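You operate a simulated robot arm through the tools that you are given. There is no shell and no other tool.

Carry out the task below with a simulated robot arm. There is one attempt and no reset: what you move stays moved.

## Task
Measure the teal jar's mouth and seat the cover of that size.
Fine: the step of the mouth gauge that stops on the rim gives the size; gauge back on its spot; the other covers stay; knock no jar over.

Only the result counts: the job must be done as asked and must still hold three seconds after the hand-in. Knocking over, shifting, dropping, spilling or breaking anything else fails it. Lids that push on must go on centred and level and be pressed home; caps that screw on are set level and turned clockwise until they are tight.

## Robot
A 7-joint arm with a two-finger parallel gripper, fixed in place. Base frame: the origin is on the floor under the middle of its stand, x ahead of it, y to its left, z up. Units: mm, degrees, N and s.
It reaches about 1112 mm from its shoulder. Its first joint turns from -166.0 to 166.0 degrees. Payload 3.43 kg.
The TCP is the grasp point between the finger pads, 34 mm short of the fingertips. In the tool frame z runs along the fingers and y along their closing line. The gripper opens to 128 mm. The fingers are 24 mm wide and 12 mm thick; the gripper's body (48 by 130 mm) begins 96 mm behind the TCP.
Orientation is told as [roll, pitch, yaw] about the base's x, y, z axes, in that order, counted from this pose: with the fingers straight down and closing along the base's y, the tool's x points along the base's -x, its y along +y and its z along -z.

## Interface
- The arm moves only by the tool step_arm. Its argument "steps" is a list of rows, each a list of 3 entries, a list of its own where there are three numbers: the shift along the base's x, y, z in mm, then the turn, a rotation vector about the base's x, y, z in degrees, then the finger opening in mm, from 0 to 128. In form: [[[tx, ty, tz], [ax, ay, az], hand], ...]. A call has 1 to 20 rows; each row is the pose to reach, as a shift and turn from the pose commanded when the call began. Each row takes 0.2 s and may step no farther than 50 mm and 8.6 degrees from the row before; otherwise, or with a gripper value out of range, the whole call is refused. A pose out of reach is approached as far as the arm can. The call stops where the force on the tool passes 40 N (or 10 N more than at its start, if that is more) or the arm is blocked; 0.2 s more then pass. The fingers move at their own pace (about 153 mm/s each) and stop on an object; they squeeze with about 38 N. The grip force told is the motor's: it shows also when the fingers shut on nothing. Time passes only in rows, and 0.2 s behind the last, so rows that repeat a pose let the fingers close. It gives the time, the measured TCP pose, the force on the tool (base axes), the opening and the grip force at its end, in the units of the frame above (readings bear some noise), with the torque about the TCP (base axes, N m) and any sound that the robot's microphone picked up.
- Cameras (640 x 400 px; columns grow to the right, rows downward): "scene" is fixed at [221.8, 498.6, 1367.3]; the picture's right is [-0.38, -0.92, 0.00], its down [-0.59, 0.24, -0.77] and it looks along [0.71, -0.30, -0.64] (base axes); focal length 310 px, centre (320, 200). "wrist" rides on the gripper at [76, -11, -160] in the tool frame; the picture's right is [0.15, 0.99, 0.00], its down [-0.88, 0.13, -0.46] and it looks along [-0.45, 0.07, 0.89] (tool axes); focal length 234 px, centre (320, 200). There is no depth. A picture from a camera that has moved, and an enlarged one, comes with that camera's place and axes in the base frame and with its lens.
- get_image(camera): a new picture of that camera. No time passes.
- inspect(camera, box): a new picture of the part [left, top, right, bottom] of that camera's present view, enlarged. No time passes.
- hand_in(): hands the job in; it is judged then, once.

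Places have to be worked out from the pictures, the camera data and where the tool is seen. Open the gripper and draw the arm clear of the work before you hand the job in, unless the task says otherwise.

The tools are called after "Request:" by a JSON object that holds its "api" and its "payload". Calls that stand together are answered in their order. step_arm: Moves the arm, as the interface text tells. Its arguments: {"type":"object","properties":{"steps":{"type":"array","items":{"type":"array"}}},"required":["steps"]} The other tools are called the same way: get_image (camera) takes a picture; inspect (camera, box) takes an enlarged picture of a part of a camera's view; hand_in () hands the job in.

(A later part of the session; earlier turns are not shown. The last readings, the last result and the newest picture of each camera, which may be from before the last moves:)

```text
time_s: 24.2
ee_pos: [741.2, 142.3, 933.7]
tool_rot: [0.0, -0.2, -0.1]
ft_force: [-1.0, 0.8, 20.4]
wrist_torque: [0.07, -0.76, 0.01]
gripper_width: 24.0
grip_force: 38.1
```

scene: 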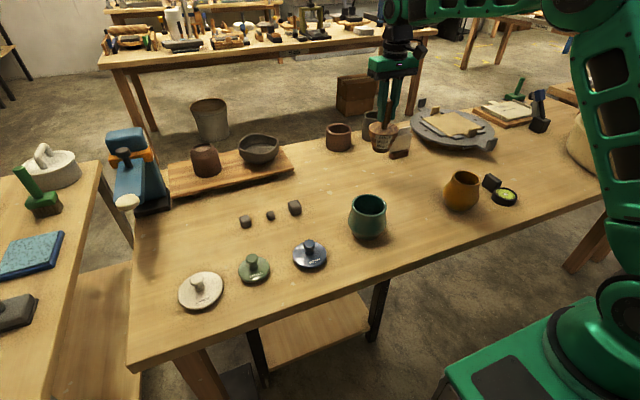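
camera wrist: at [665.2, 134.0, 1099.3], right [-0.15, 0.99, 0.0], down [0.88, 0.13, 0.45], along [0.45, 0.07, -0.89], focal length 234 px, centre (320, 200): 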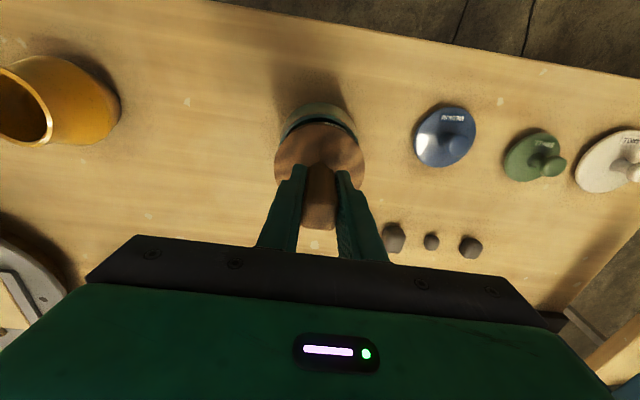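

Contact is still purely on the +x side (rx ≈ +34 mm), so I lift and shift a further -1.0 mm in x, lowering more gently.

Request:
{"api": "step_arm", "payload": {"steps": [[[0, 0, 3], [0, 0, 0], 10], [[-1.0, 0, 3], [0, 0, 0], 10], [[-1.0, 0, 3], [0, 0, 0], 10], [[-1.0, 0, 1.5], [0, 0, 0], 10], [[-1.0, 0, 0.5], [0, 0, 0], 10], [[-1.0, 0, 0], [0, 0, 0], 10], [[-1.0, 0, 0], [0, 0, 0], 10]]}}

Request:
{"api": "inspect", "payload": {"camera": "wrist", "box": [276, 95, 364, 150]}}

Request:
{"api": "inspect", "payload": {"camera": "scene", "box": [340, 175, 404, 225]}}

```text
time_s: 25.8
ee_pos: [739.0, 142.1, 931.6]
tool_rot: [-0.1, 0.1, 0.0]
ft_force: [-0.6, -0.1, -3.8]
wrist_torque: [-0.01, 0.02, 0.0]
gripper_width: 23.6
grip_force: 38.4
```

```text
7.27 times, centred on (320, 122) of wrist
camera zoom: at [662.2, 132.8, 1091.5], right [-0.15, 0.99, 0.0], down [0.88, 0.13, 0.45], along [0.45, 0.07, -0.89], focal length 1703 px, centre (320, 764)
```

zoom: 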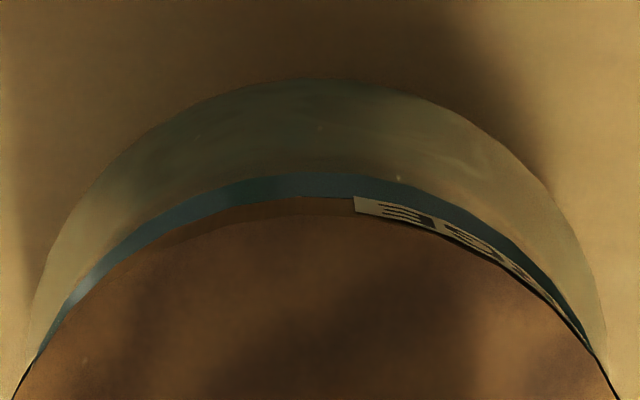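

```text
8.00 times, centred on (372, 200) of scene
camera zoom: at [221.8, 498.6, 1367.3], right [-0.38, -0.92, 0.0], down [-0.59, 0.24, -0.77], along [0.71, -0.3, -0.64], focal length 2477 px, centre (-96, 200)
```

zoom: 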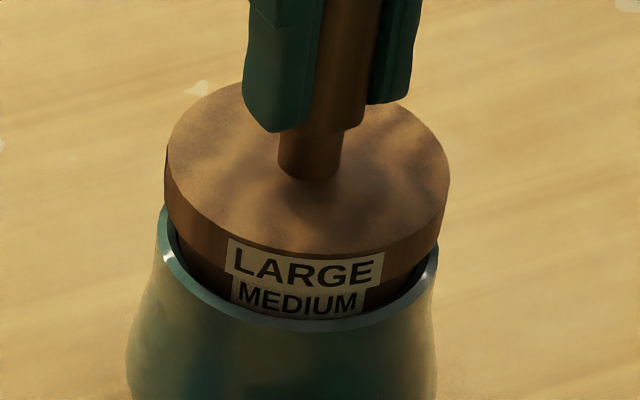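

No contact at z 931.6 and the MEDIUM tier has slipped inside the mouth. I keep lowering in small rows until the LARGE shoulder (expected near z ≈ 916) meets the rim.

Request:
{"api": "step_arm", "payload": {"steps": [[[0, 0, -2], [0, 0, 0], 10], [[0, 0, -4], [0, 0, 0], 10], [[0, 0, -6], [0, 0, 0], 10], [[0, 0, -8], [0, 0, 0], 10], [[0, 0, -10], [0, 0, 0], 10], [[0, 0, -10], [0, 0, 0], 10]]}}

Request:
{"api": "inspect", "payload": {"camera": "scene", "box": [340, 175, 404, 225]}}

```text
time_s: 27.2
ee_pos: [740.4, 142.3, 921.9]
tool_rot: [0.1, 0.0, 0.1]
ft_force: [-0.3, -0.1, -3.9]
wrist_torque: [0.02, 0.05, 0.02]
gripper_width: 23.7
grip_force: 37.6
```

```text
8.00 times, centred on (372, 200) of scene
camera zoom: at [221.8, 498.6, 1367.3], right [-0.38, -0.92, 0.0], down [-0.59, 0.24, -0.77], along [0.71, -0.3, -0.64], focal length 2477 px, centre (-96, 200)
```

zoom: 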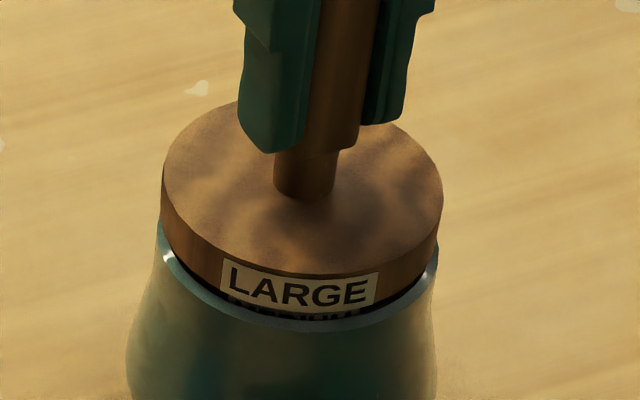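

No force yet, and now only the LARGE tier is above the rim. I lower a few more millimetres gently until it stops.

Request:
{"api": "step_arm", "payload": {"steps": [[[0, 0, -1], [0, 0, 0], 10], [[0, 0, -2], [0, 0, 0], 10], [[0, 0, -3], [0, 0, 0], 10], [[0, 0, -4], [0, 0, 0], 10], [[0, 0, -4], [0, 0, 0], 10]]}}

```text
time_s: 28.4
ee_pos: [740.6, 144.1, 917.4]
tool_rot: [0.0, 0.0, 0.0]
ft_force: [-1.3, -0.5, -4.1]
wrist_torque: [-0.02, 0.03, 0.01]
gripper_width: 23.6
grip_force: 38.2
```

Request:
{"api": "step_arm", "payload": {"steps": [[[0, 0, -1], [0, 0, 0], 10], [[0, 0, -2], [0, 0, 0], 10], [[0, 0, -2], [0, 0, 0], 10]]}}

Request:
{"api": "inspect", "payload": {"camera": "scene", "box": [340, 175, 404, 225]}}

Request:
{"api": "inspect", "payload": {"camera": "wrist", "box": [264, 100, 376, 200]}}

```text
time_s: 29.2
ee_pos: [738.6, 143.1, 916.5]
tool_rot: [0.0, 0.0, -0.1]
ft_force: [1.6, 0.0, 3.9]
wrist_torque: [0.03, 0.17, -0.01]
gripper_width: 23.6
grip_force: 37.7
```

```text
8.00 times, centred on (372, 200) of scene
camera zoom: at [221.8, 498.6, 1367.3], right [-0.38, -0.92, 0.0], down [-0.59, 0.24, -0.77], along [0.71, -0.3, -0.64], focal length 2477 px, centre (-96, 200)
```

zoom: 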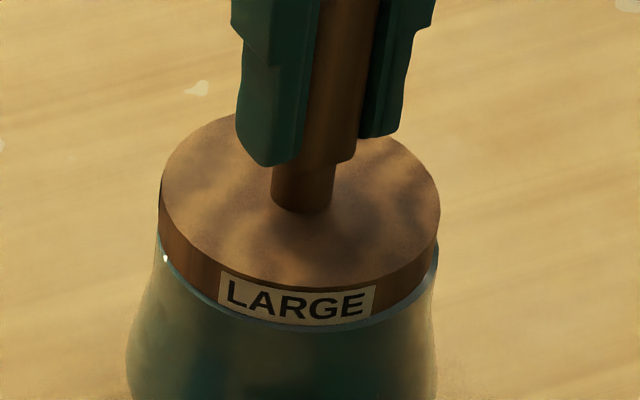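

```text
4.00 times, centred on (320, 150) of wrist
camera zoom: at [662.7, 133.2, 1077.2], right [-0.15, 0.99, 0.0], down [0.88, 0.13, 0.46], along [0.45, 0.07, -0.89], focal length 937 px, centre (320, 400)
```

zoom: 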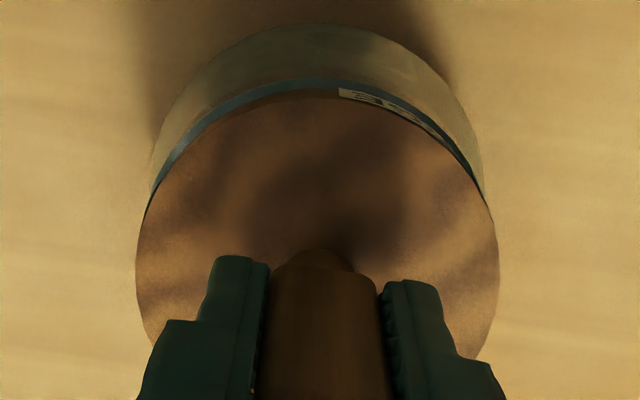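

The LARGE shoulder has come to rest on the rim (about 8 N, level, at z ≈ 916) with MEDIUM fully inside – the mouth is LARGE. I lift the gauge straight back out.

Request:
{"api": "step_arm", "payload": {"steps": [[[0, 0, 4], [0, 0, 0], 10], [[0, 0, 10], [0, 0, 0], 10], [[0, 0, 18], [0, 0, 0], 10], [[0, 0, 30], [0, 0, 0], 10], [[0, 0, 45], [0, 0, 0], 10], [[0, 0, 65], [0, 0, 0], 10], [[0, 0, 85], [0, 0, 0], 10], [[0, 0, 85], [0, 0, 0], 10]]}}

Request:
{"api": "get_image", "payload": {"camera": "scene"}}

Request:
{"api": "get_image", "payload": {"camera": "wrist"}}

```text
time_s: 31.0
ee_pos: [741.1, 145.3, 999.2]
tool_rot: [0.0, 0.0, -0.1]
ft_force: [-0.6, 0.6, -4.0]
wrist_torque: [-0.03, 0.06, 0.03]
gripper_width: 24.1
grip_force: 38.0
```

```text
taken
```

scene: 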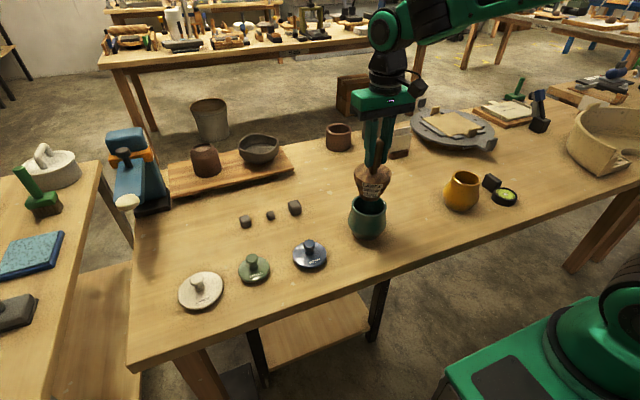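

```text
taken
camera wrist: at [663.6, 133.3, 1160.9], right [-0.15, 0.99, 0.0], down [0.88, 0.13, 0.46], along [0.45, 0.07, -0.89], focal length 234 px, centre (320, 200)
```

wrist: 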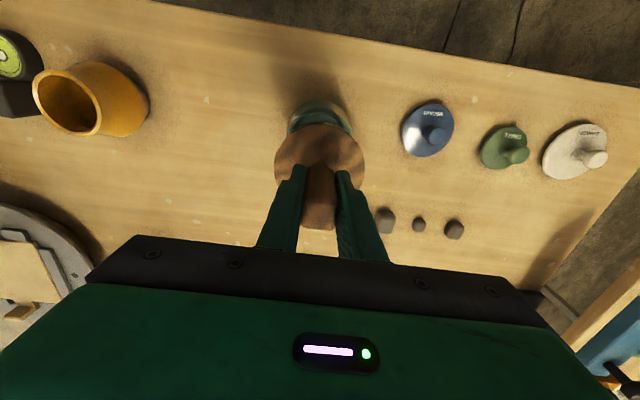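

Jar undisturbed. I now carry the gauge back over its spot at (936, -8), keeping the same height.

Request:
{"api": "step_arm", "payload": {"steps": [[[24, -18, 0], [0, 0, 0], 10], [[49, -37, 0], [0, 0, 0], 10], [[73, -56, 0], [0, 0, 0], 10], [[98, -75, 0], [0, 0, 0], 10], [[122, -94, 0], [0, 0, 0], 10], [[147, -113, 0], [0, 0, 0], 10], [[171, -132, 0], [0, 0, 0], 10], [[196, -151, 0], [0, 0, 0], 10], [[196, -151, 0], [0, 0, 0], 10], [[196, -151, 0], [0, 0, 0], 10]]}}

Request:
{"api": "step_arm", "payload": {"steps": [[[0, 0, -20], [0, 0, 0], 10], [[0, 0, -40], [0, 0, 0], 10], [[0, 0, -40], [0, 0, 0], 10], [[0, 0, -40], [0, 0, 0], 10]]}}

```text
time_s: 33.2
ee_pos: [932.9, -7.7, 1000.2]
tool_rot: [0.0, 0.0, 0.0]
ft_force: [0.4, -0.1, -3.5]
wrist_torque: [0.0, -0.01, 0.02]
gripper_width: 23.6
grip_force: 37.6
```

```text
time_s: 34.2
ee_pos: [934.9, -8.8, 959.2]
tool_rot: [0.0, -0.1, 0.0]
ft_force: [0.8, 0.2, -4.0]
wrist_torque: [-0.02, 0.01, 0.01]
gripper_width: 23.9
grip_force: 38.5
```

Pose reads about (934, -8). I lower to a few millimetres above the bench and compare the table flecks in the same wrist zoom I took when gripping.

Request:
{"api": "step_arm", "payload": {"steps": [[[1.5, 0, -20], [0, 0, 0], 10], [[1.5, 0, -40], [0, 0, 0], 10], [[1.5, 0, -60], [0, 0, 0], 10], [[1.5, 0, -75], [0, 0, 0], 10], [[1.5, 0, -80], [0, 0, 0], 10], [[1.5, 0, -80], [0, 0, 0], 10]]}}

Request:
{"api": "inspect", "payload": {"camera": "wrist", "box": [264, 140, 376, 240]}}

Request:
{"api": "inspect", "payload": {"camera": "scene", "box": [345, 130, 425, 190]}}

```text
time_s: 35.6
ee_pos: [936.6, -7.5, 880.9]
tool_rot: [0.1, -0.1, -0.1]
ft_force: [0.8, 0.4, -4.2]
wrist_torque: [0.02, -0.01, 0.01]
gripper_width: 23.7
grip_force: 37.9
```

```text
4.00 times, centred on (320, 190) of wrist
camera zoom: at [859.9, -18.3, 1040.4], right [-0.15, 0.99, 0.0], down [0.88, 0.13, 0.46], along [0.45, 0.07, -0.89], focal length 937 px, centre (320, 240)
```

zoom: 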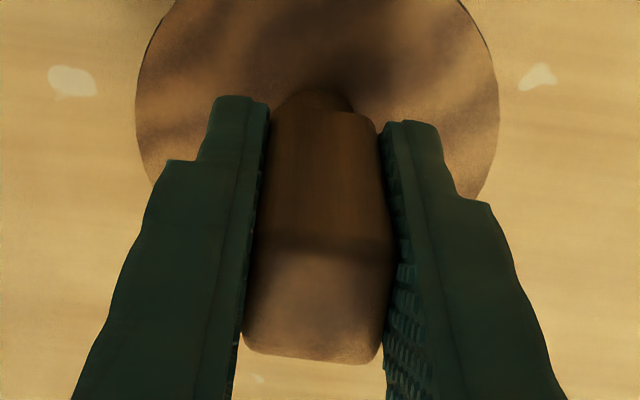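

```text
6.67 times, centred on (385, 160) of scene
camera zoom: at [221.8, 498.6, 1367.3], right [-0.38, -0.92, 0.0], down [-0.59, 0.24, -0.77], along [0.71, -0.3, -0.64], focal length 2064 px, centre (-113, 467)
```

zoom: 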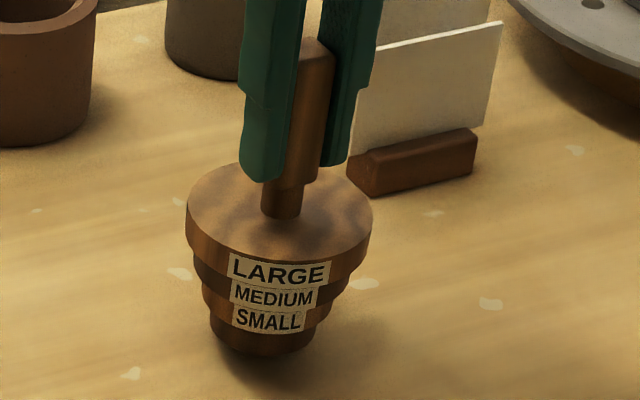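

The flecks match the gripping picture to within half a millimetre, so I am over the original spot (I correct 0.7 mm in x for the small grip shift). I lower onto the bench gently.

Request:
{"api": "step_arm", "payload": {"steps": [[[-0.7, 0, -3], [0, 0, 0], 10], [[-0.7, 0, -6], [0, 0, 0], 10], [[-0.7, 0, -7], [0, 0, 0], 10], [[-0.7, 0, -8], [0, 0, 0], 10], [[-0.7, 0, -8], [0, 0, 0], 10]]}}

```text
time_s: 36.8
ee_pos: [935.9, -8.4, 871.1]
tool_rot: [-0.1, 0.2, -0.1]
ft_force: [-0.4, 0.0, -3.6]
wrist_torque: [-0.02, 0.0, 0.05]
gripper_width: 23.8
grip_force: 37.4
```

Request:
{"api": "step_arm", "payload": {"steps": [[[0, 0, -0.5], [0, 0, 0], 10], [[0, 0, -1], [0, 0, 0], 10], [[0, 0, -1], [0, 0, 0], 10]]}}

```text
time_s: 37.6
ee_pos: [936.3, -8.2, 872.2]
tool_rot: [0.0, 0.0, 0.0]
ft_force: [0.0, 0.5, -2.0]
wrist_torque: [0.1, 0.13, -0.02]
gripper_width: 23.7
grip_force: 38.4
```

The weight is starting to transfer to the bench (force dropping to -2 N). I go down another millimetre to seat it.

Request:
{"api": "step_arm", "payload": {"steps": [[[0, 0, -0.5], [0, 0, 0], 10], [[0, 0, -1], [0, 0, 0], 10], [[0, 0, -1], [0, 0, 0], 10]]}}

```text
time_s: 38.4
ee_pos: [936.6, -8.9, 870.7]
tool_rot: [-0.1, 0.0, 0.0]
ft_force: [-1.0, 0.5, 3.2]
wrist_torque: [0.06, 0.35, 0.0]
gripper_width: 23.8
grip_force: 37.9
```

The gauge rests on the bench. I open the fingers, then rise straight up clear of the handle.

Request:
{"api": "step_arm", "payload": {"steps": [[[0, 0, 0], [0, 0, 0], 26], [[0, 0, 0], [0, 0, 0], 32], [[0, 0, 0], [0, 0, 0], 45], [[0, 0, 0], [0, 0, 0], 60], [[0, 0, 0], [0, 0, 0], 60]]}}

Request:
{"api": "inspect", "payload": {"camera": "wrist", "box": [264, 140, 376, 240]}}

Request:
{"api": "inspect", "payload": {"camera": "scene", "box": [345, 130, 425, 190]}}

```text
time_s: 39.6
ee_pos: [935.5, -7.9, 870.8]
tool_rot: [0.0, 0.1, 0.0]
ft_force: [1.3, -0.4, 0.2]
wrist_torque: [0.04, 0.0, -0.05]
gripper_width: 60.1
grip_force: 0.1
```

```text
4.00 times, centred on (320, 190) of wrist
camera zoom: at [859.6, -18.5, 1031.0], right [-0.15, 0.99, 0.0], down [0.88, 0.13, 0.46], along [0.45, 0.07, -0.89], focal length 937 px, centre (320, 240)
```

zoom: 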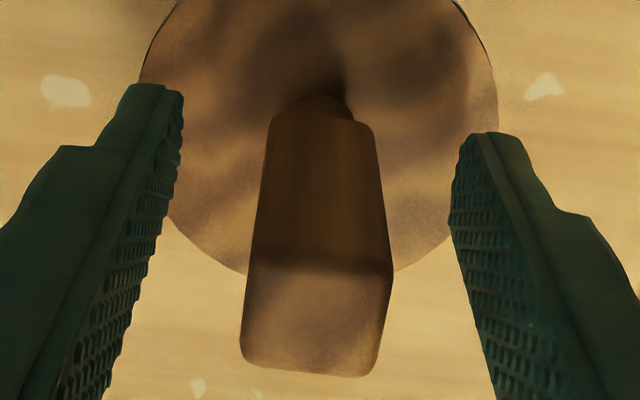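

```text
6.67 times, centred on (385, 160) of scene
camera zoom: at [221.8, 498.6, 1367.3], right [-0.38, -0.92, 0.0], down [-0.59, 0.24, -0.77], along [0.71, -0.3, -0.64], focal length 2064 px, centre (-113, 467)
```

zoom: 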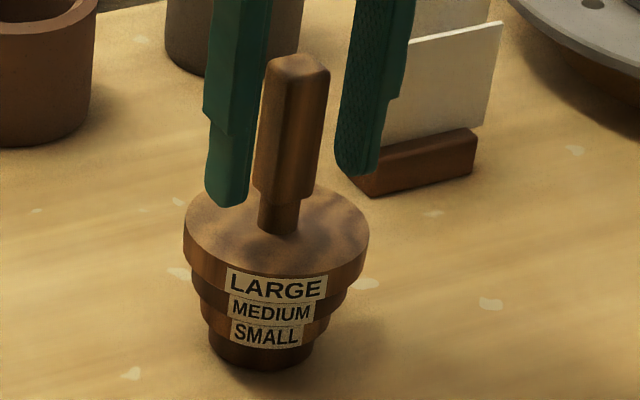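

The gauge stands on its spot and the hand is free of it. I rise straight up, clear of the handle, before heading for the LARGE (cream) cover near (709, 591).

Request:
{"api": "step_arm", "payload": {"steps": [[[0, 0, 15], [0, 0, 0], 60], [[0, 0, 40], [0, 0, 0], 60], [[0, 0, 70], [0, 0, 0], 70], [[0, 0, 100], [0, 0, 0], 100], [[0, 0, 130], [0, 0, 0], 128], [[0, 0, 130], [0, 0, 0], 128]]}}

Request:
{"api": "step_arm", "payload": {"steps": [[[-20, 36, 0], [0, 0, 0], 128], [[-40, 72, 0], [0, 0, 0], 128], [[-60, 108, 0], [0, 0, 0], 128], [[-80, 144, 0], [0, 0, 0], 128], [[-100, 180, 0], [0, 0, 0], 128], [[-120, 216, 0], [0, 0, 0], 128], [[-140, 252, 0], [0, 0, 0], 128], [[-160, 288, 0], [0, 0, 0], 128], [[-180, 324, 0], [0, 0, 0], 128], [[-200, 360, 0], [0, 0, 0], 128], [[-220, 396, 0], [0, 0, 0], 128], [[-240, 432, 0], [0, 0, 0], 128], [[-260, 468, 0], [0, 0, 0], 128], [[-280, 504, 0], [0, 0, 0], 128], [[-300, 540, 0], [0, 0, 0], 128], [[-300, 566, 0], [0, 0, 0], 128], [[-300, 566, 0], [0, 0, 0], 128], [[-300, 566, 0], [0, 0, 0], 128]]}}

Request:
{"api": "get_image", "payload": {"camera": "scene"}}

Request:
{"api": "get_image", "payload": {"camera": "wrist"}}

```text
time_s: 41.0
ee_pos: [935.5, -4.9, 998.6]
tool_rot: [0.1, 0.1, 0.0]
ft_force: [-0.3, -0.3, -0.8]
wrist_torque: [0.03, 0.01, 0.01]
gripper_width: 128.0
grip_force: 0.1
```

```text
time_s: 44.8
ee_pos: [636.0, 557.5, 1002.1]
tool_rot: [0.1, 0.0, 0.1]
ft_force: [-0.3, 0.3, -0.1]
wrist_torque: [0.0, -0.01, 0.01]
gripper_width: 128.2
grip_force: 0.0
```

```text
taken
```

scene: 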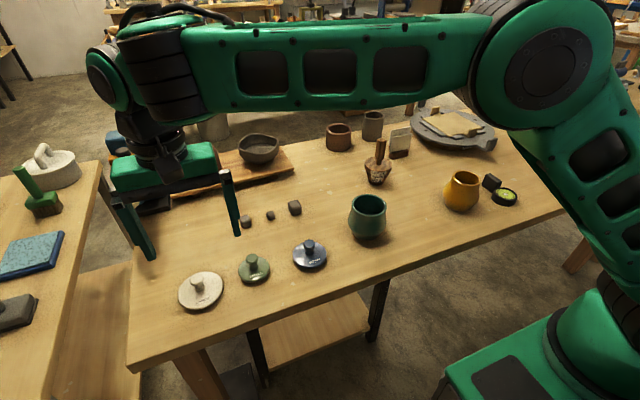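

```text
taken
camera wrist: at [559.0, 547.3, 1161.7], right [-0.15, 0.99, 0.0], down [0.88, 0.13, 0.46], along [0.45, 0.07, -0.89], focal length 234 px, centre (320, 200)
```

wrist: 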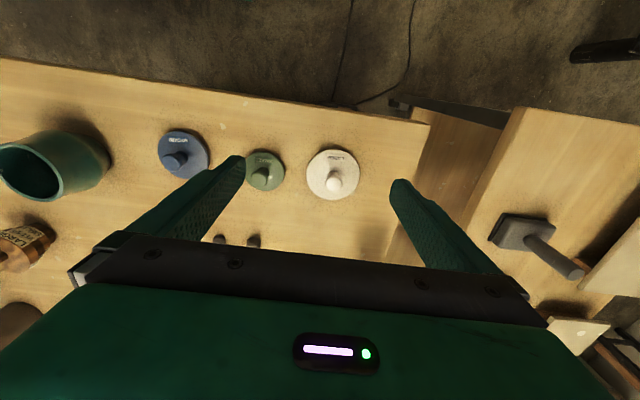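

The hand is above the covers. I enlarge the cream LARGE cover to locate its centre and knob.

Request:
{"api": "inspect", "payload": {"camera": "wrist", "box": [285, 135, 381, 210]}}

Request:
{"api": "inspect", "payload": {"camera": "scene", "box": [160, 250, 260, 330]}}

```text
5.33 times, centred on (333, 172) of wrist
camera zoom: at [559.0, 547.3, 1161.7], right [-0.15, 0.99, 0.0], down [0.88, 0.13, 0.46], along [0.45, 0.07, -0.89], focal length 1249 px, centre (251, 347)
```

zoom: 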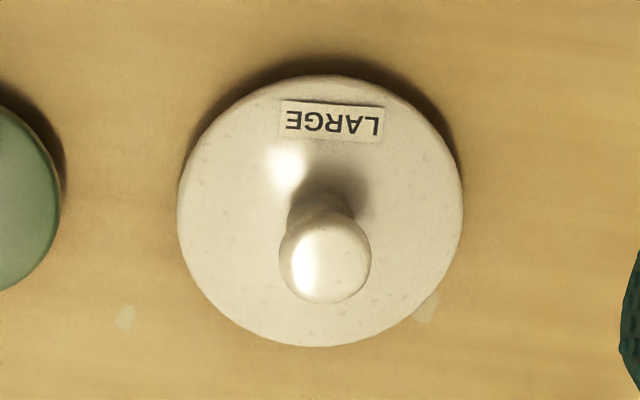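

```text
5.00 times, centred on (210, 290) of scene
camera zoom: at [221.8, 498.6, 1367.3], right [-0.38, -0.92, 0.0], down [-0.59, 0.24, -0.77], along [0.71, -0.3, -0.64], focal length 1548 px, centre (870, -250)
```

zoom: 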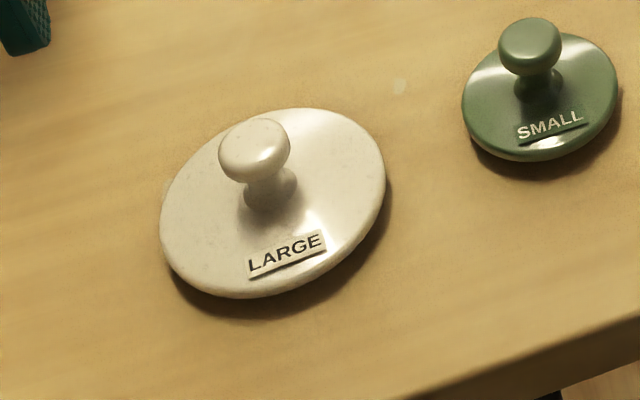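

The LARGE cover's plate centre is about (711, 594) with the knob centred near z 793 (≈30 mm wide). I move above it with the fingers at 70 mm and descend partway, then check alignment.

Request:
{"api": "step_arm", "payload": {"steps": [[[25, 12, 0], [0, 0, 0], 100], [[50, 24, 0], [0, 0, 0], 80], [[75.5, 35.5, 0], [0, 0, 0], 70], [[75.5, 35.5, -30], [0, 0, 0], 70], [[75.5, 35.5, -60], [0, 0, 0], 70], [[75.5, 35.5, -90], [0, 0, 0], 70], [[75.5, 35.5, -120], [0, 0, 0], 70], [[75.5, 35.5, -150], [0, 0, 0], 70], [[75.5, 35.5, -150], [0, 0, 0], 70], [[75.5, 35.5, -150], [0, 0, 0], 70]]}}

Request:
{"api": "get_image", "payload": {"camera": "wrist"}}

Request:
{"api": "inspect", "payload": {"camera": "scene", "box": [150, 220, 270, 320]}}

```text
time_s: 47.0
ee_pos: [710.5, 596.4, 850.7]
tool_rot: [0.0, 0.0, 0.0]
ft_force: [0.0, 0.1, 0.5]
wrist_torque: [0.01, 0.0, 0.0]
gripper_width: 70.0
grip_force: 0.1
```

```text
taken
camera wrist: at [633.5, 584.4, 1011.9], right [-0.15, 0.99, 0.0], down [0.88, 0.13, 0.46], along [0.45, 0.07, -0.89], focal length 234 px, centre (320, 200)
```

wrist: 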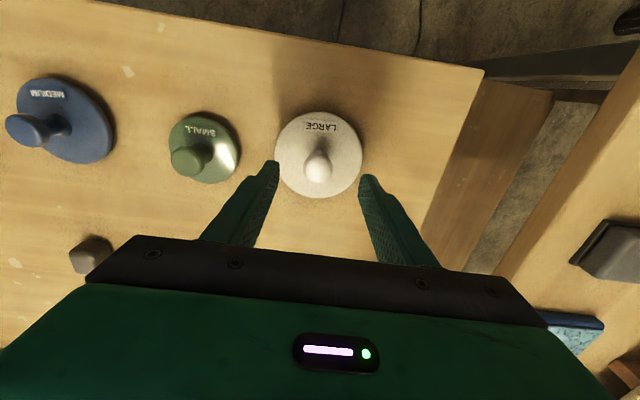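

```text
4.00 times, centred on (210, 270) of scene
camera zoom: at [221.8, 498.6, 1367.3], right [-0.38, -0.92, 0.0], down [-0.59, 0.24, -0.77], along [0.71, -0.3, -0.64], focal length 1238 px, centre (760, -80)
```

zoom: 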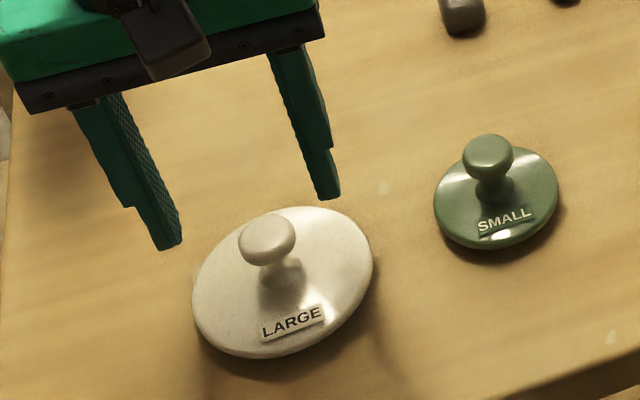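

Request:
{"api": "inspect", "payload": {"camera": "wrist", "box": [264, 100, 376, 205]}}

```text
3.81 times, centred on (320, 152) of wrist
camera zoom: at [633.5, 584.4, 1011.9], right [-0.15, 0.99, 0.0], down [0.88, 0.13, 0.46], along [0.45, 0.07, -0.89], focal length 892 px, centre (320, 381)
```

zoom: 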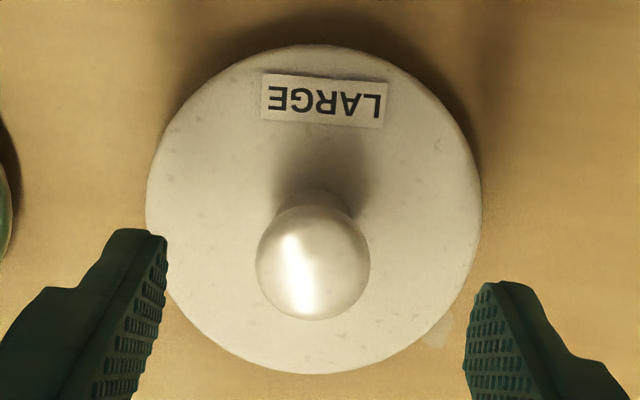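

Knob and plate sit about (+1.0, -1.3) mm from the hand's axis. I correct that, descend to z ≈ 815 and check the fingertip clearance over the plate.

Request:
{"api": "step_arm", "payload": {"steps": [[[1.0, -1.3, -12], [0, 0, 0], 64], [[1.0, -1.3, -24], [0, 0, 0], 60], [[1.0, -1.3, -36], [0, 0, 0], 60], [[1.0, -1.3, -36], [0, 0, 0], 60]]}}

Request:
{"api": "inspect", "payload": {"camera": "scene", "box": [170, 240, 250, 310]}}

Request:
{"api": "inspect", "payload": {"camera": "wrist", "box": [264, 110, 376, 215]}}

```text
time_s: 48.0
ee_pos: [710.6, 592.2, 812.4]
tool_rot: [0.1, 0.1, 0.1]
ft_force: [-0.4, -0.4, -0.3]
wrist_torque: [0.0, 0.01, 0.0]
gripper_width: 60.3
grip_force: 0.1
```

```text
5.71 times, centred on (210, 275) of scene
camera zoom: at [221.8, 498.6, 1367.3], right [-0.38, -0.92, 0.0], down [-0.59, 0.24, -0.77], along [0.71, -0.3, -0.64], focal length 1769 px, centre (949, -229)
```

zoom: 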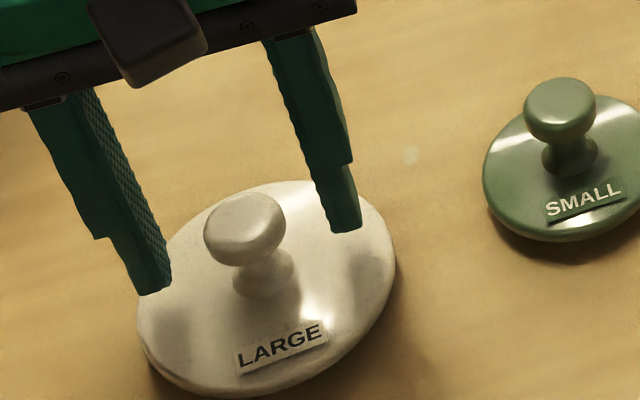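

```text
3.81 times, centred on (320, 162) of wrist
camera zoom: at [634.9, 582.4, 973.5], right [-0.15, 0.99, 0.0], down [0.88, 0.13, 0.46], along [0.45, 0.07, -0.89], focal length 892 px, centre (320, 343)
```

zoom: 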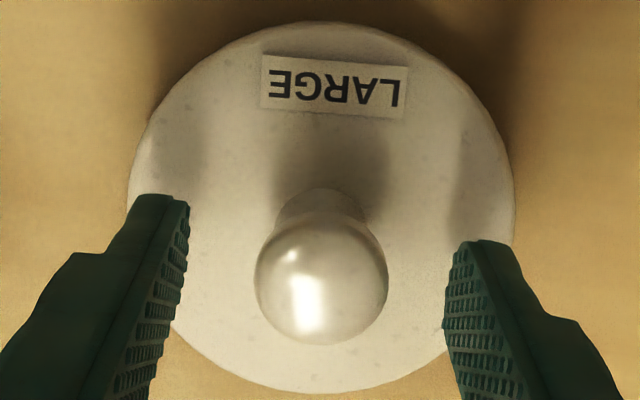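

Alignment is within a millimetre and the fingertips are clear of the plate. I shift +0.7 mm in y, lower 8 mm and close on the knob.

Request:
{"api": "step_arm", "payload": {"steps": [[[0, 0.7, -4], [0, 0, 0], 60], [[0, 0.7, -8], [0, 0, 0], 60], [[0, 0.7, -8], [0, 0, 0], 60], [[0, 0.7, -8], [0, 0, 0], 40], [[0, 0.7, -8], [0, 0, 0], 34], [[0, 0.7, -8], [0, 0, 0], 30], [[0, 0.7, -8], [0, 0, 0], 20], [[0, 0.7, -8], [0, 0, 0], 10], [[0, 0.7, -8], [0, 0, 0], 10]]}}

Request:
{"api": "inspect", "payload": {"camera": "scene", "box": [170, 240, 250, 310]}}

Request:
{"api": "inspect", "payload": {"camera": "wrist", "box": [264, 110, 376, 215]}}

```text
time_s: 50.0
ee_pos: [712.5, 592.7, 806.6]
tool_rot: [0.0, 0.0, 0.0]
ft_force: [-0.6, -1.0, -0.7]
wrist_torque: [-0.01, 0.02, 0.0]
gripper_width: 29.2
grip_force: 38.3
```

```text
5.71 times, centred on (210, 275) of scene
camera zoom: at [221.8, 498.6, 1367.3], right [-0.38, -0.92, 0.0], down [-0.59, 0.24, -0.77], along [0.71, -0.3, -0.64], focal length 1769 px, centre (949, -229)
```

zoom: 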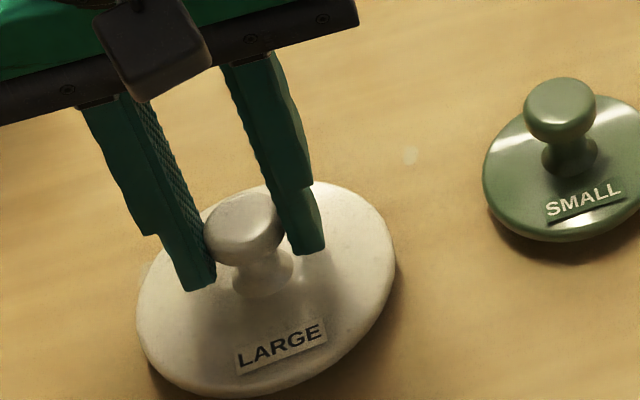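

```text
3.81 times, centred on (320, 162) of wrist
camera zoom: at [635.8, 582.9, 966.3], right [-0.15, 0.99, 0.0], down [0.88, 0.13, 0.46], along [0.45, 0.07, -0.89], focal length 892 px, centre (320, 343)
```

zoom: 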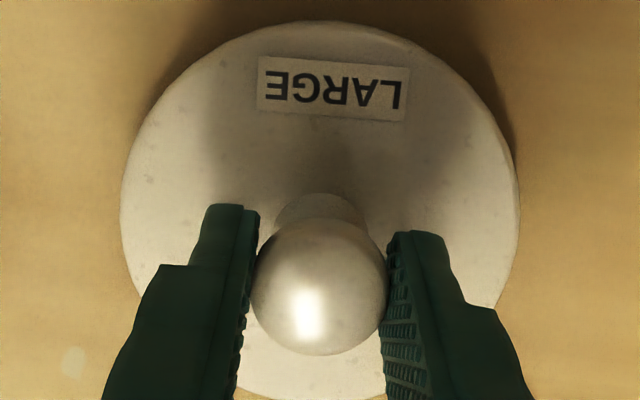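

The knob is gripped (29.2 mm, 38 N). I lift the cover straight up and check that it hangs level.

Request:
{"api": "step_arm", "payload": {"steps": [[[0, 0, 4], [0, 0, 0], 10], [[0, 0, 10], [0, 0, 0], 10], [[0, 0, 20], [0, 0, 0], 10], [[0, 0, 40], [0, 0, 0], 10], [[0, 0, 65], [0, 0, 0], 10], [[0, 0, 90], [0, 0, 0], 10], [[0, 0, 115], [0, 0, 0], 10], [[0, 0, 140], [0, 0, 0], 10], [[0, 0, 155], [0, 0, 0], 10], [[0, 0, 155], [0, 0, 0], 10]]}}

Request:
{"api": "get_image", "payload": {"camera": "scene"}}

Request:
{"api": "inspect", "payload": {"camera": "scene", "box": [130, 180, 250, 270]}}

Request:
{"api": "get_image", "payload": {"camera": "wrist"}}

```text
time_s: 52.2
ee_pos: [712.5, 593.0, 962.7]
tool_rot: [-0.1, -0.1, 0.0]
ft_force: [0.1, -0.2, -2.5]
wrist_torque: [-0.02, 0.02, 0.01]
gripper_width: 29.0
grip_force: 38.3
```

```text
taken
```

scene: 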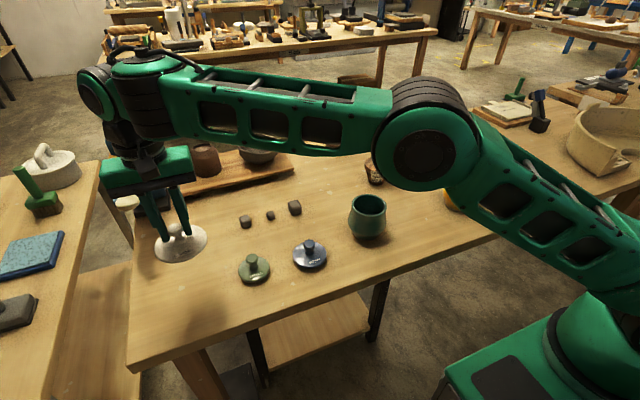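

```text
4.44 times, centred on (190, 225) of scene
camera zoom: at [221.8, 498.6, 1367.3], right [-0.38, -0.92, 0.0], down [-0.59, 0.24, -0.77], along [0.71, -0.3, -0.64], focal length 1376 px, centre (898, 89)
```

zoom: 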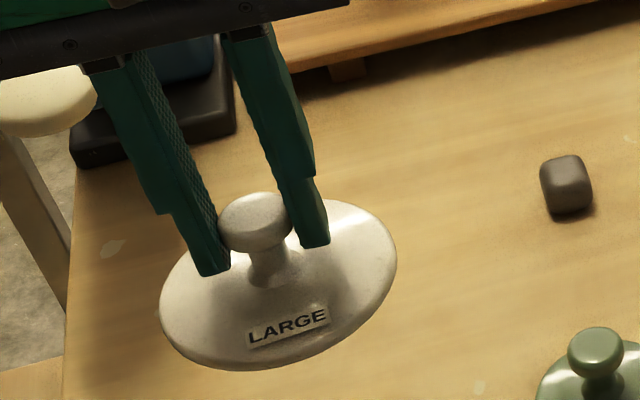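

```text
taken
camera wrist: at [636.5, 583.6, 1123.5], right [-0.15, 0.99, 0.0], down [0.88, 0.13, 0.46], along [0.45, 0.07, -0.89], focal length 234 px, centre (320, 200)
```

wrist: 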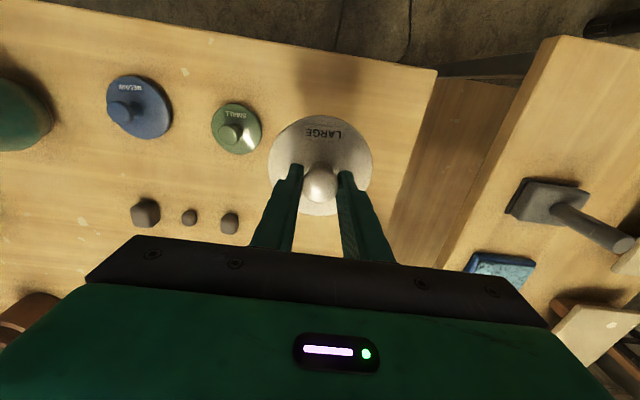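

The cover is lifted (2.5 N). I compare the wrist zoom with the gripping view to see whether it has tilted in the fingers.

Request:
{"api": "inspect", "payload": {"camera": "wrist", "box": [264, 110, 376, 215]}}

```text
3.81 times, centred on (320, 162) of wrist
camera zoom: at [636.5, 583.6, 1123.5], right [-0.15, 0.99, 0.0], down [0.88, 0.13, 0.46], along [0.45, 0.07, -0.89], focal length 892 px, centre (320, 343)
```

zoom: 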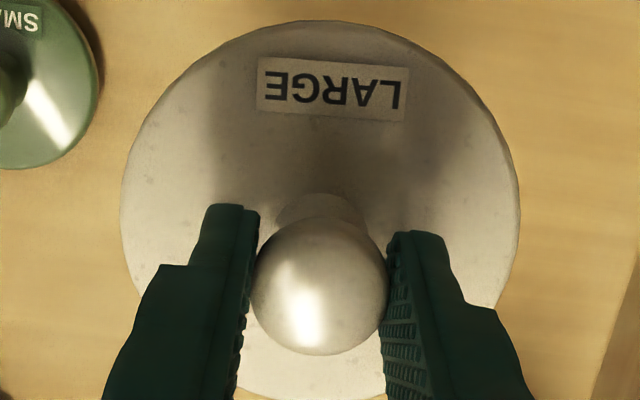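

The cover hangs exactly as gripped, level and centred. I carry it over the bench to above the teal jar, staying ~85 mm above the rim, well above the other covers' knobs.

Request:
{"api": "step_arm", "payload": {"steps": [[[0, 0, 23.5], [0, 0, 0], 10], [[2, -36, 23.5], [0, 0, 0], 10], [[4, -72, 23.5], [0, 0, 0], 10], [[6, -108, 23.5], [0, 0, 0], 10], [[8, -144, 23.5], [0, 0, 0], 10], [[11, -180, 23.5], [0, 0, 0], 10], [[13, -216, 23.5], [0, 0, 0], 10], [[15, -252, 23.5], [0, 0, 0], 10], [[18, -288, 23.5], [0, 0, 0], 10], [[20, -324, 23.5], [0, 0, 0], 10], [[23, -360, 23.5], [0, 0, 0], 10], [[26, -396, 23.5], [0, 0, 0], 10], [[29, -430, 23.5], [0, 0, 0], 10], [[29, -450, 23.5], [0, 0, 0], 10], [[29, -450, 23.5], [0, 0, 0], 10], [[29, -450, 23.5], [0, 0, 0], 10]]}}

Request:
{"api": "step_arm", "payload": {"steps": [[[0, 0, 0], [0, 0, 0], 10], [[0, 0, 0], [0, 0, 0], 10]]}}

Request:
{"api": "inspect", "payload": {"camera": "wrist", "box": [280, 95, 368, 150]}}

Request:
{"api": "inspect", "payload": {"camera": "scene", "box": [320, 150, 416, 250]}}

```text
time_s: 55.6
ee_pos: [741.6, 143.0, 985.7]
tool_rot: [0.0, 0.0, 0.1]
ft_force: [0.0, -0.7, -2.6]
wrist_torque: [-0.01, 0.02, -0.01]
gripper_width: 29.2
grip_force: 37.8
```

```text
time_s: 56.2
ee_pos: [743.0, 144.5, 985.2]
tool_rot: [0.1, 0.0, 0.0]
ft_force: [0.7, 0.3, -2.5]
wrist_torque: [0.01, 0.0, -0.03]
gripper_width: 29.1
grip_force: 37.9
```

```text
7.27 times, centred on (324, 122) of wrist
camera zoom: at [665.0, 133.5, 1146.3], right [-0.15, 0.99, 0.0], down [0.88, 0.13, 0.46], along [0.45, 0.07, -0.89], focal length 1703 px, centre (291, 764)
```

zoom: 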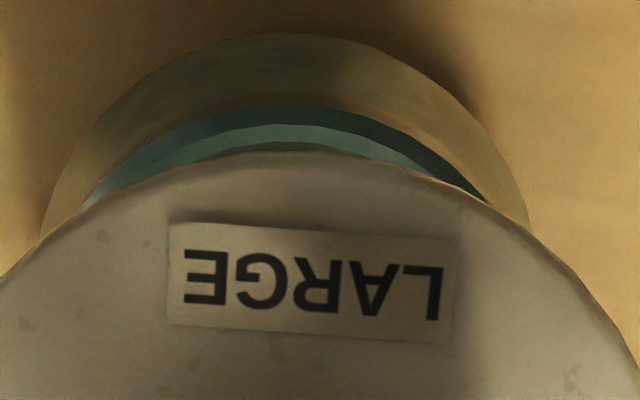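

```text
4.00 times, centred on (368, 200) of scene
camera zoom: at [221.8, 498.6, 1367.3], right [-0.38, -0.92, 0.0], down [-0.59, 0.24, -0.77], along [0.71, -0.3, -0.64], focal length 1238 px, centre (128, 200)
```

zoom: 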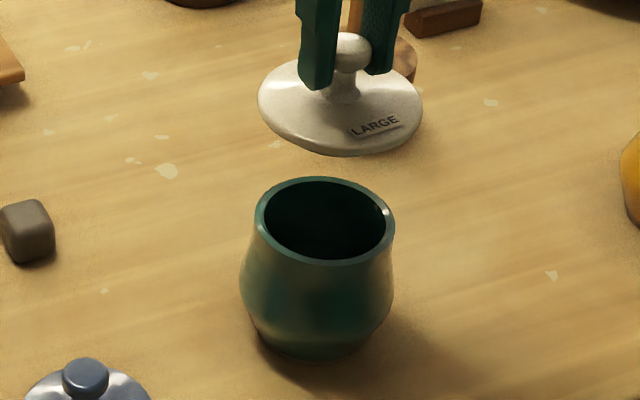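

Relative to the rim arc, the hand sits about 1.2 mm too far in +x; y is good. I correct x and lower to ~10 mm above the rim, then check from the scene camera.

Request:
{"api": "step_arm", "payload": {"steps": [[[-1.2, 0, -10], [0, 0, 0], 10], [[-1.2, 0, -25], [0, 0, 0], 10], [[-1.2, 0, -40], [0, 0, 0], 10], [[-1.2, 0, -55], [0, 0, 0], 10], [[-1.2, 0, -68], [0, 0, 0], 10], [[-1.2, 0, -75], [0, 0, 0], 10], [[-1.2, 0, -75], [0, 0, 0], 10], [[-1.2, 0, -75], [0, 0, 0], 10]]}}

Request:
{"api": "inspect", "payload": {"camera": "scene", "box": [336, 175, 400, 225]}}

Request:
{"api": "inspect", "payload": {"camera": "wrist", "box": [264, 100, 376, 200]}}

```text
time_s: 58.0
ee_pos: [740.7, 142.2, 910.1]
tool_rot: [0.0, -0.1, 0.0]
ft_force: [0.5, -0.2, -2.1]
wrist_torque: [0.02, 0.01, 0.0]
gripper_width: 29.3
grip_force: 37.6
```

```text
8.00 times, centred on (368, 200) of scene
camera zoom: at [221.8, 498.6, 1367.3], right [-0.38, -0.92, 0.0], down [-0.59, 0.24, -0.77], along [0.71, -0.3, -0.64], focal length 2477 px, centre (-64, 200)
```

zoom: 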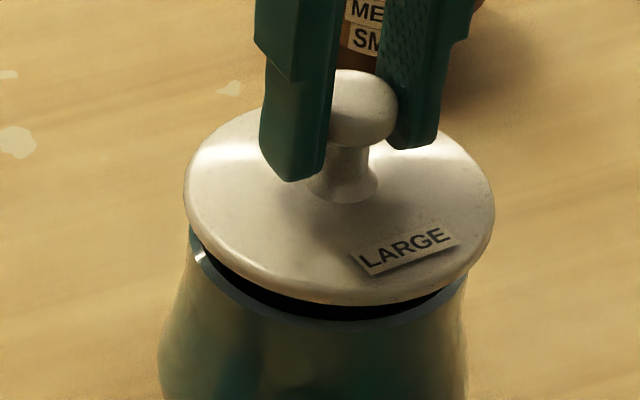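

```text
4.00 times, centred on (320, 150) of wrist
camera zoom: at [664.0, 132.5, 1071.0], right [-0.15, 0.99, 0.0], down [0.88, 0.13, 0.46], along [0.45, 0.07, -0.89], focal length 937 px, centre (320, 400)
```

zoom: 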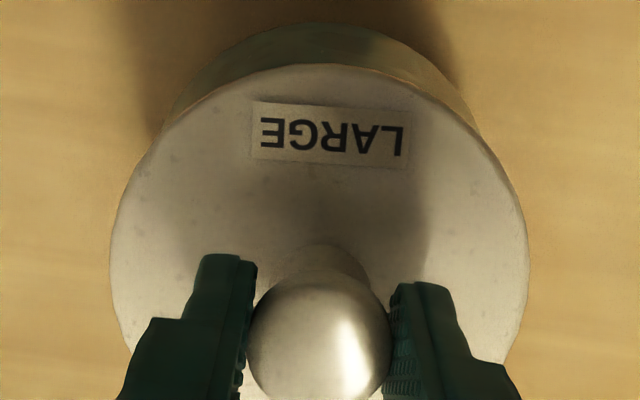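

The plate sits nearly over the rim. I enlarge the jar's visible silhouette beside the plate in the wrist view to measure the remaining y offset.

Request:
{"api": "inspect", "payload": {"camera": "wrist", "box": [276, 100, 364, 155]}}

Request:
{"api": "inspect", "payload": {"camera": "scene", "box": [345, 195, 393, 225]}}

```text
7.27 times, centred on (320, 128) of wrist
camera zoom: at [664.0, 132.5, 1071.0], right [-0.15, 0.99, 0.0], down [0.88, 0.13, 0.46], along [0.45, 0.07, -0.89], focal length 1703 px, centre (320, 727)
```

zoom: 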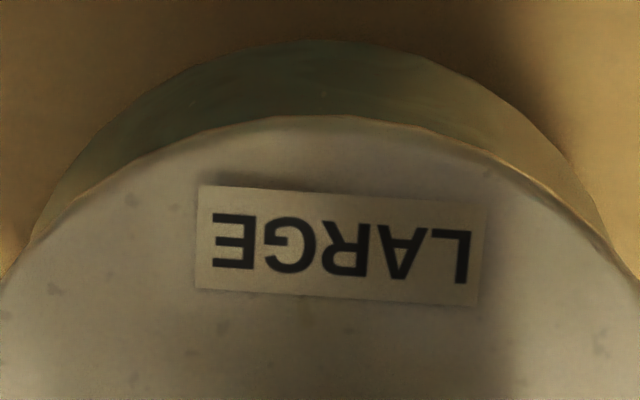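

```text
13.33 times, centred on (369, 210) of scene
camera zoom: at [221.8, 498.6, 1367.3], right [-0.38, -0.92, 0.0], down [-0.59, 0.24, -0.77], along [0.71, -0.3, -0.64], focal length 4128 px, centre (-333, 67)
```

zoom: 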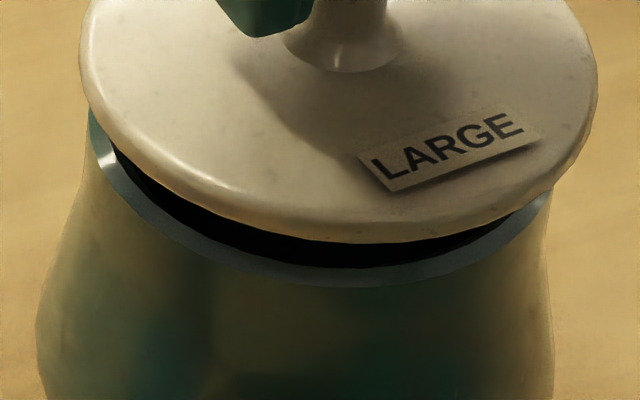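

Both views put the plate within about half a millimetre of the jar's axis. I lower gently toward the rim, watching the force for first contact.

Request:
{"api": "step_arm", "payload": {"steps": [[[0, 0, -3], [0, 0, 0], 10], [[0, 0, -6], [0, 0, 0], 10], [[0, 0, -8], [0, 0, 0], 10], [[0, 0, -9], [0, 0, 0], 10], [[0, 0, -9], [0, 0, 0], 10]]}}

```text
time_s: 59.2
ee_pos: [742.0, 143.4, 900.9]
tool_rot: [0.0, 0.0, 0.0]
ft_force: [-0.2, 0.5, -2.6]
wrist_torque: [-0.01, 0.02, 0.0]
gripper_width: 29.0
grip_force: 37.8
```

Request:
{"api": "step_arm", "payload": {"steps": [[[0, 0, -1], [0, 0, 0], 10], [[0, 0, -2], [0, 0, 0], 10], [[0, 0, -2], [0, 0, 0], 10]]}}

Request:
{"api": "inspect", "payload": {"camera": "scene", "box": [345, 195, 393, 225]}}

```text
time_s: 60.0
ee_pos: [741.4, 143.3, 899.8]
tool_rot: [0.0, 0.0, 0.0]
ft_force: [-0.5, -0.3, -2.8]
wrist_torque: [0.02, 0.0, 0.01]
gripper_width: 29.1
grip_force: 37.8
```

```text
13.33 times, centred on (369, 210) of scene
camera zoom: at [221.8, 498.6, 1367.3], right [-0.38, -0.92, 0.0], down [-0.59, 0.24, -0.77], along [0.71, -0.3, -0.64], focal length 4128 px, centre (-333, 67)
```

zoom: 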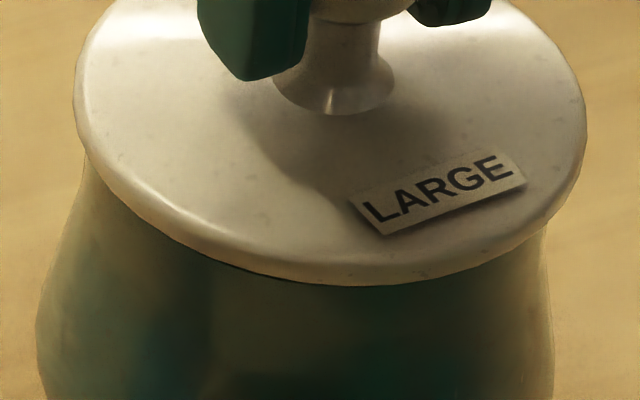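

No contact yet; the plate now hides the rim. I keep lowering 2 mm at a time.

Request:
{"api": "step_arm", "payload": {"steps": [[[0, 0, -1], [0, 0, 0], 10], [[0, 0, -2], [0, 0, 0], 10], [[0, 0, -2], [0, 0, 0], 10]]}}

```text
time_s: 60.8
ee_pos: [740.4, 143.8, 896.0]
tool_rot: [0.0, 0.0, 0.0]
ft_force: [-0.1, -0.7, -3.0]
wrist_torque: [0.0, -0.03, 0.0]
gripper_width: 29.2
grip_force: 37.7
```

Request:
{"api": "step_arm", "payload": {"steps": [[[0, 0, -1], [0, 0, 0], 10], [[0, 0, -2], [0, 0, 0], 10], [[0, 0, -2], [0, 0, 0], 10]]}}

```text
time_s: 61.6
ee_pos: [740.5, 142.8, 895.7]
tool_rot: [0.0, -0.2, 0.0]
ft_force: [2.7, 1.4, 7.4]
wrist_torque: [0.05, -0.13, -0.03]
gripper_width: 29.4
grip_force: 37.9
```

Contact of ~10 N with its centroid almost exactly on the axis. I look at both views to see whether the plate is on the rim or the plug is just entering.

Request:
{"api": "inspect", "payload": {"camera": "scene", "box": [345, 190, 393, 225]}}

Request:
{"api": "inspect", "payload": {"camera": "wrist", "box": [264, 100, 376, 200]}}

Request:
{"api": "inspect", "payload": {"camera": "scene", "box": [320, 160, 416, 250]}}

```text
11.43 times, centred on (369, 208) of scene
camera zoom: at [221.8, 498.6, 1367.3], right [-0.38, -0.92, 0.0], down [-0.59, 0.24, -0.77], along [0.71, -0.3, -0.64], focal length 3538 px, centre (-240, 114)
```

zoom: 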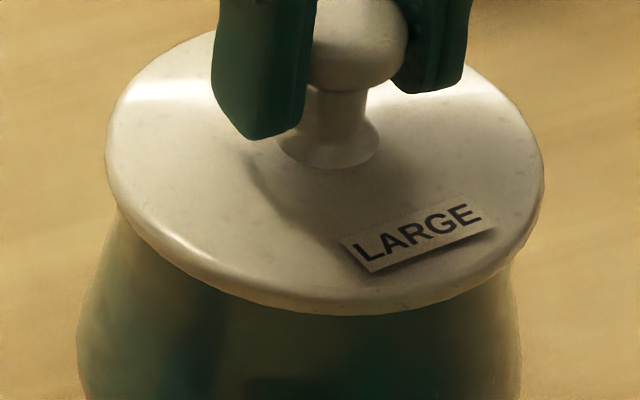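

```text
4.00 times, centred on (320, 150) of wrist
camera zoom: at [664.0, 133.3, 1056.2], right [-0.15, 0.99, 0.0], down [0.88, 0.13, 0.46], along [0.45, 0.07, -0.89], focal length 937 px, centre (320, 400)
```

zoom: 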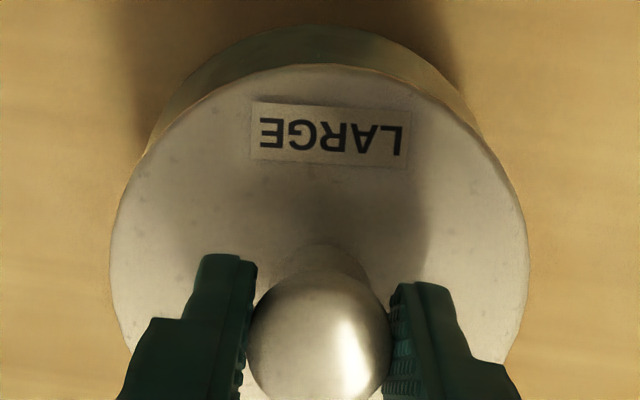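

```text
4.44 times, centred on (368, 205) of scene
camera zoom: at [221.8, 498.6, 1367.3], right [-0.38, -0.92, 0.0], down [-0.59, 0.24, -0.77], along [0.71, -0.3, -0.64], focal length 1376 px, centre (107, 178)
```

zoom: 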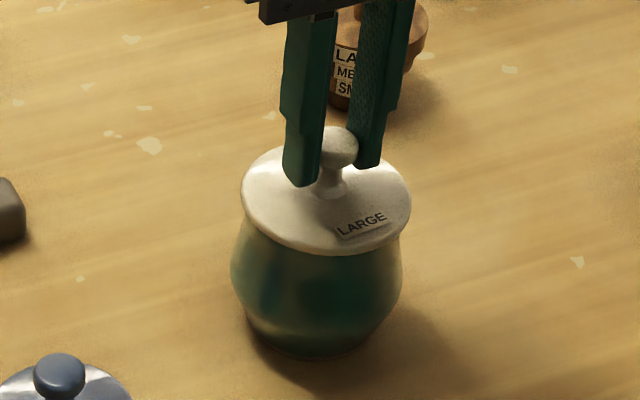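

The plate's lower edge lines up with the rim height to within about a millimetre and the contact is central. I press down in small steps to see whether it seats further.

Request:
{"api": "step_arm", "payload": {"steps": [[[0, 0, -0.7], [0, 0, 0], 10], [[0, 0, -1.4], [0, 0, 0], 10], [[0, 0, -1.4], [0, 0, 0], 10]]}}

```text
time_s: 62.4
ee_pos: [741.3, 142.9, 895.5]
tool_rot: [0.2, -0.2, 0.0]
ft_force: [5.5, 6.4, 35.0]
wrist_torque: [0.19, 0.12, -0.09]
gripper_width: 29.0
grip_force: 37.6
```

Now 35 N with no further downward travel, so it seems to be bottomed, with a small lateral component. I look again closely for tilt or gap.

Request:
{"api": "inspect", "payload": {"camera": "scene", "box": [345, 190, 393, 225]}}

Request:
{"api": "inspect", "payload": {"camera": "wrist", "box": [264, 100, 376, 200]}}

Request:
{"api": "inspect", "payload": {"camera": "scene", "box": [351, 205, 391, 225]}}

```text
11.43 times, centred on (369, 208) of scene
camera zoom: at [221.8, 498.6, 1367.3], right [-0.38, -0.92, 0.0], down [-0.59, 0.24, -0.77], along [0.71, -0.3, -0.64], focal length 3538 px, centre (-240, 114)
```

zoom: 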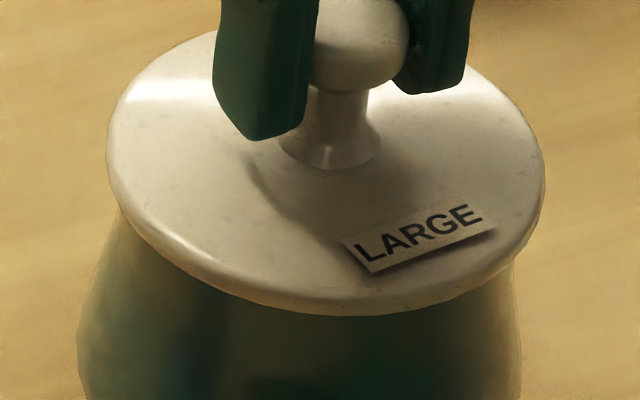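

```text
4.00 times, centred on (320, 150) of wrist
camera zoom: at [663.3, 132.8, 1056.0], right [-0.15, 0.99, 0.0], down [0.88, 0.13, 0.46], along [0.45, 0.07, -0.89], focal length 937 px, centre (320, 400)
```

zoom: 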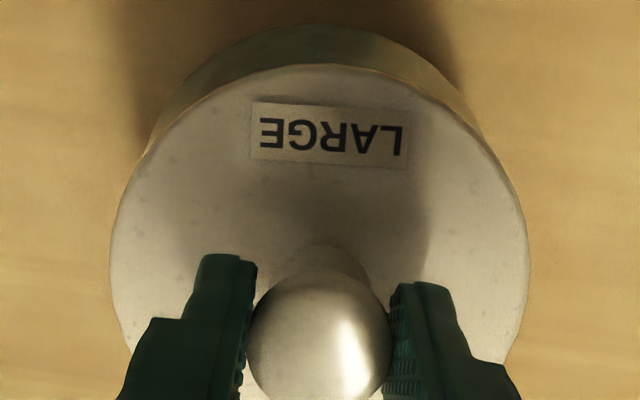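

```text
16.00 times, centred on (371, 215) of scene
camera zoom: at [221.8, 498.6, 1367.3], right [-0.38, -0.92, 0.0], down [-0.59, 0.24, -0.77], along [0.71, -0.3, -0.64], focal length 4954 px, centre (-496, -40)
```

zoom: 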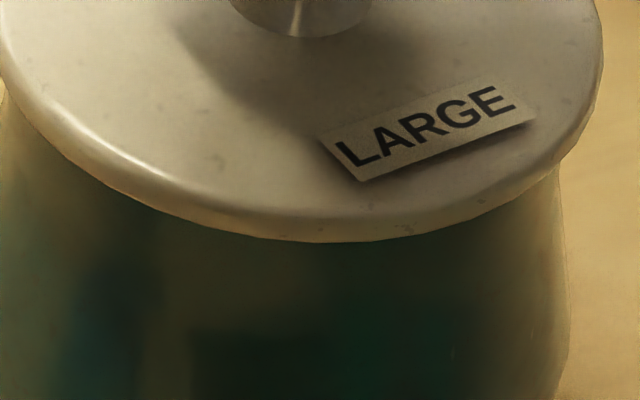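

The view is unchanged: plate level and flush, plug about 11 mm into the mouth judging by the heights. I ease the pressing force off, then open the fingers.

Request:
{"api": "step_arm", "payload": {"steps": [[[0, 0, 0.7], [0, 0, 0], 10], [[0, 0, 1.4], [0, 0, 0], 10], [[0, 0, 1.4], [0, 0, 0], 10]]}}

```text
time_s: 63.2
ee_pos: [741.2, 143.4, 896.3]
tool_rot: [0.0, -0.1, 0.0]
ft_force: [10.9, 5.8, 31.4]
wrist_torque: [0.23, -0.74, -0.03]
gripper_width: 29.1
grip_force: 38.3
```

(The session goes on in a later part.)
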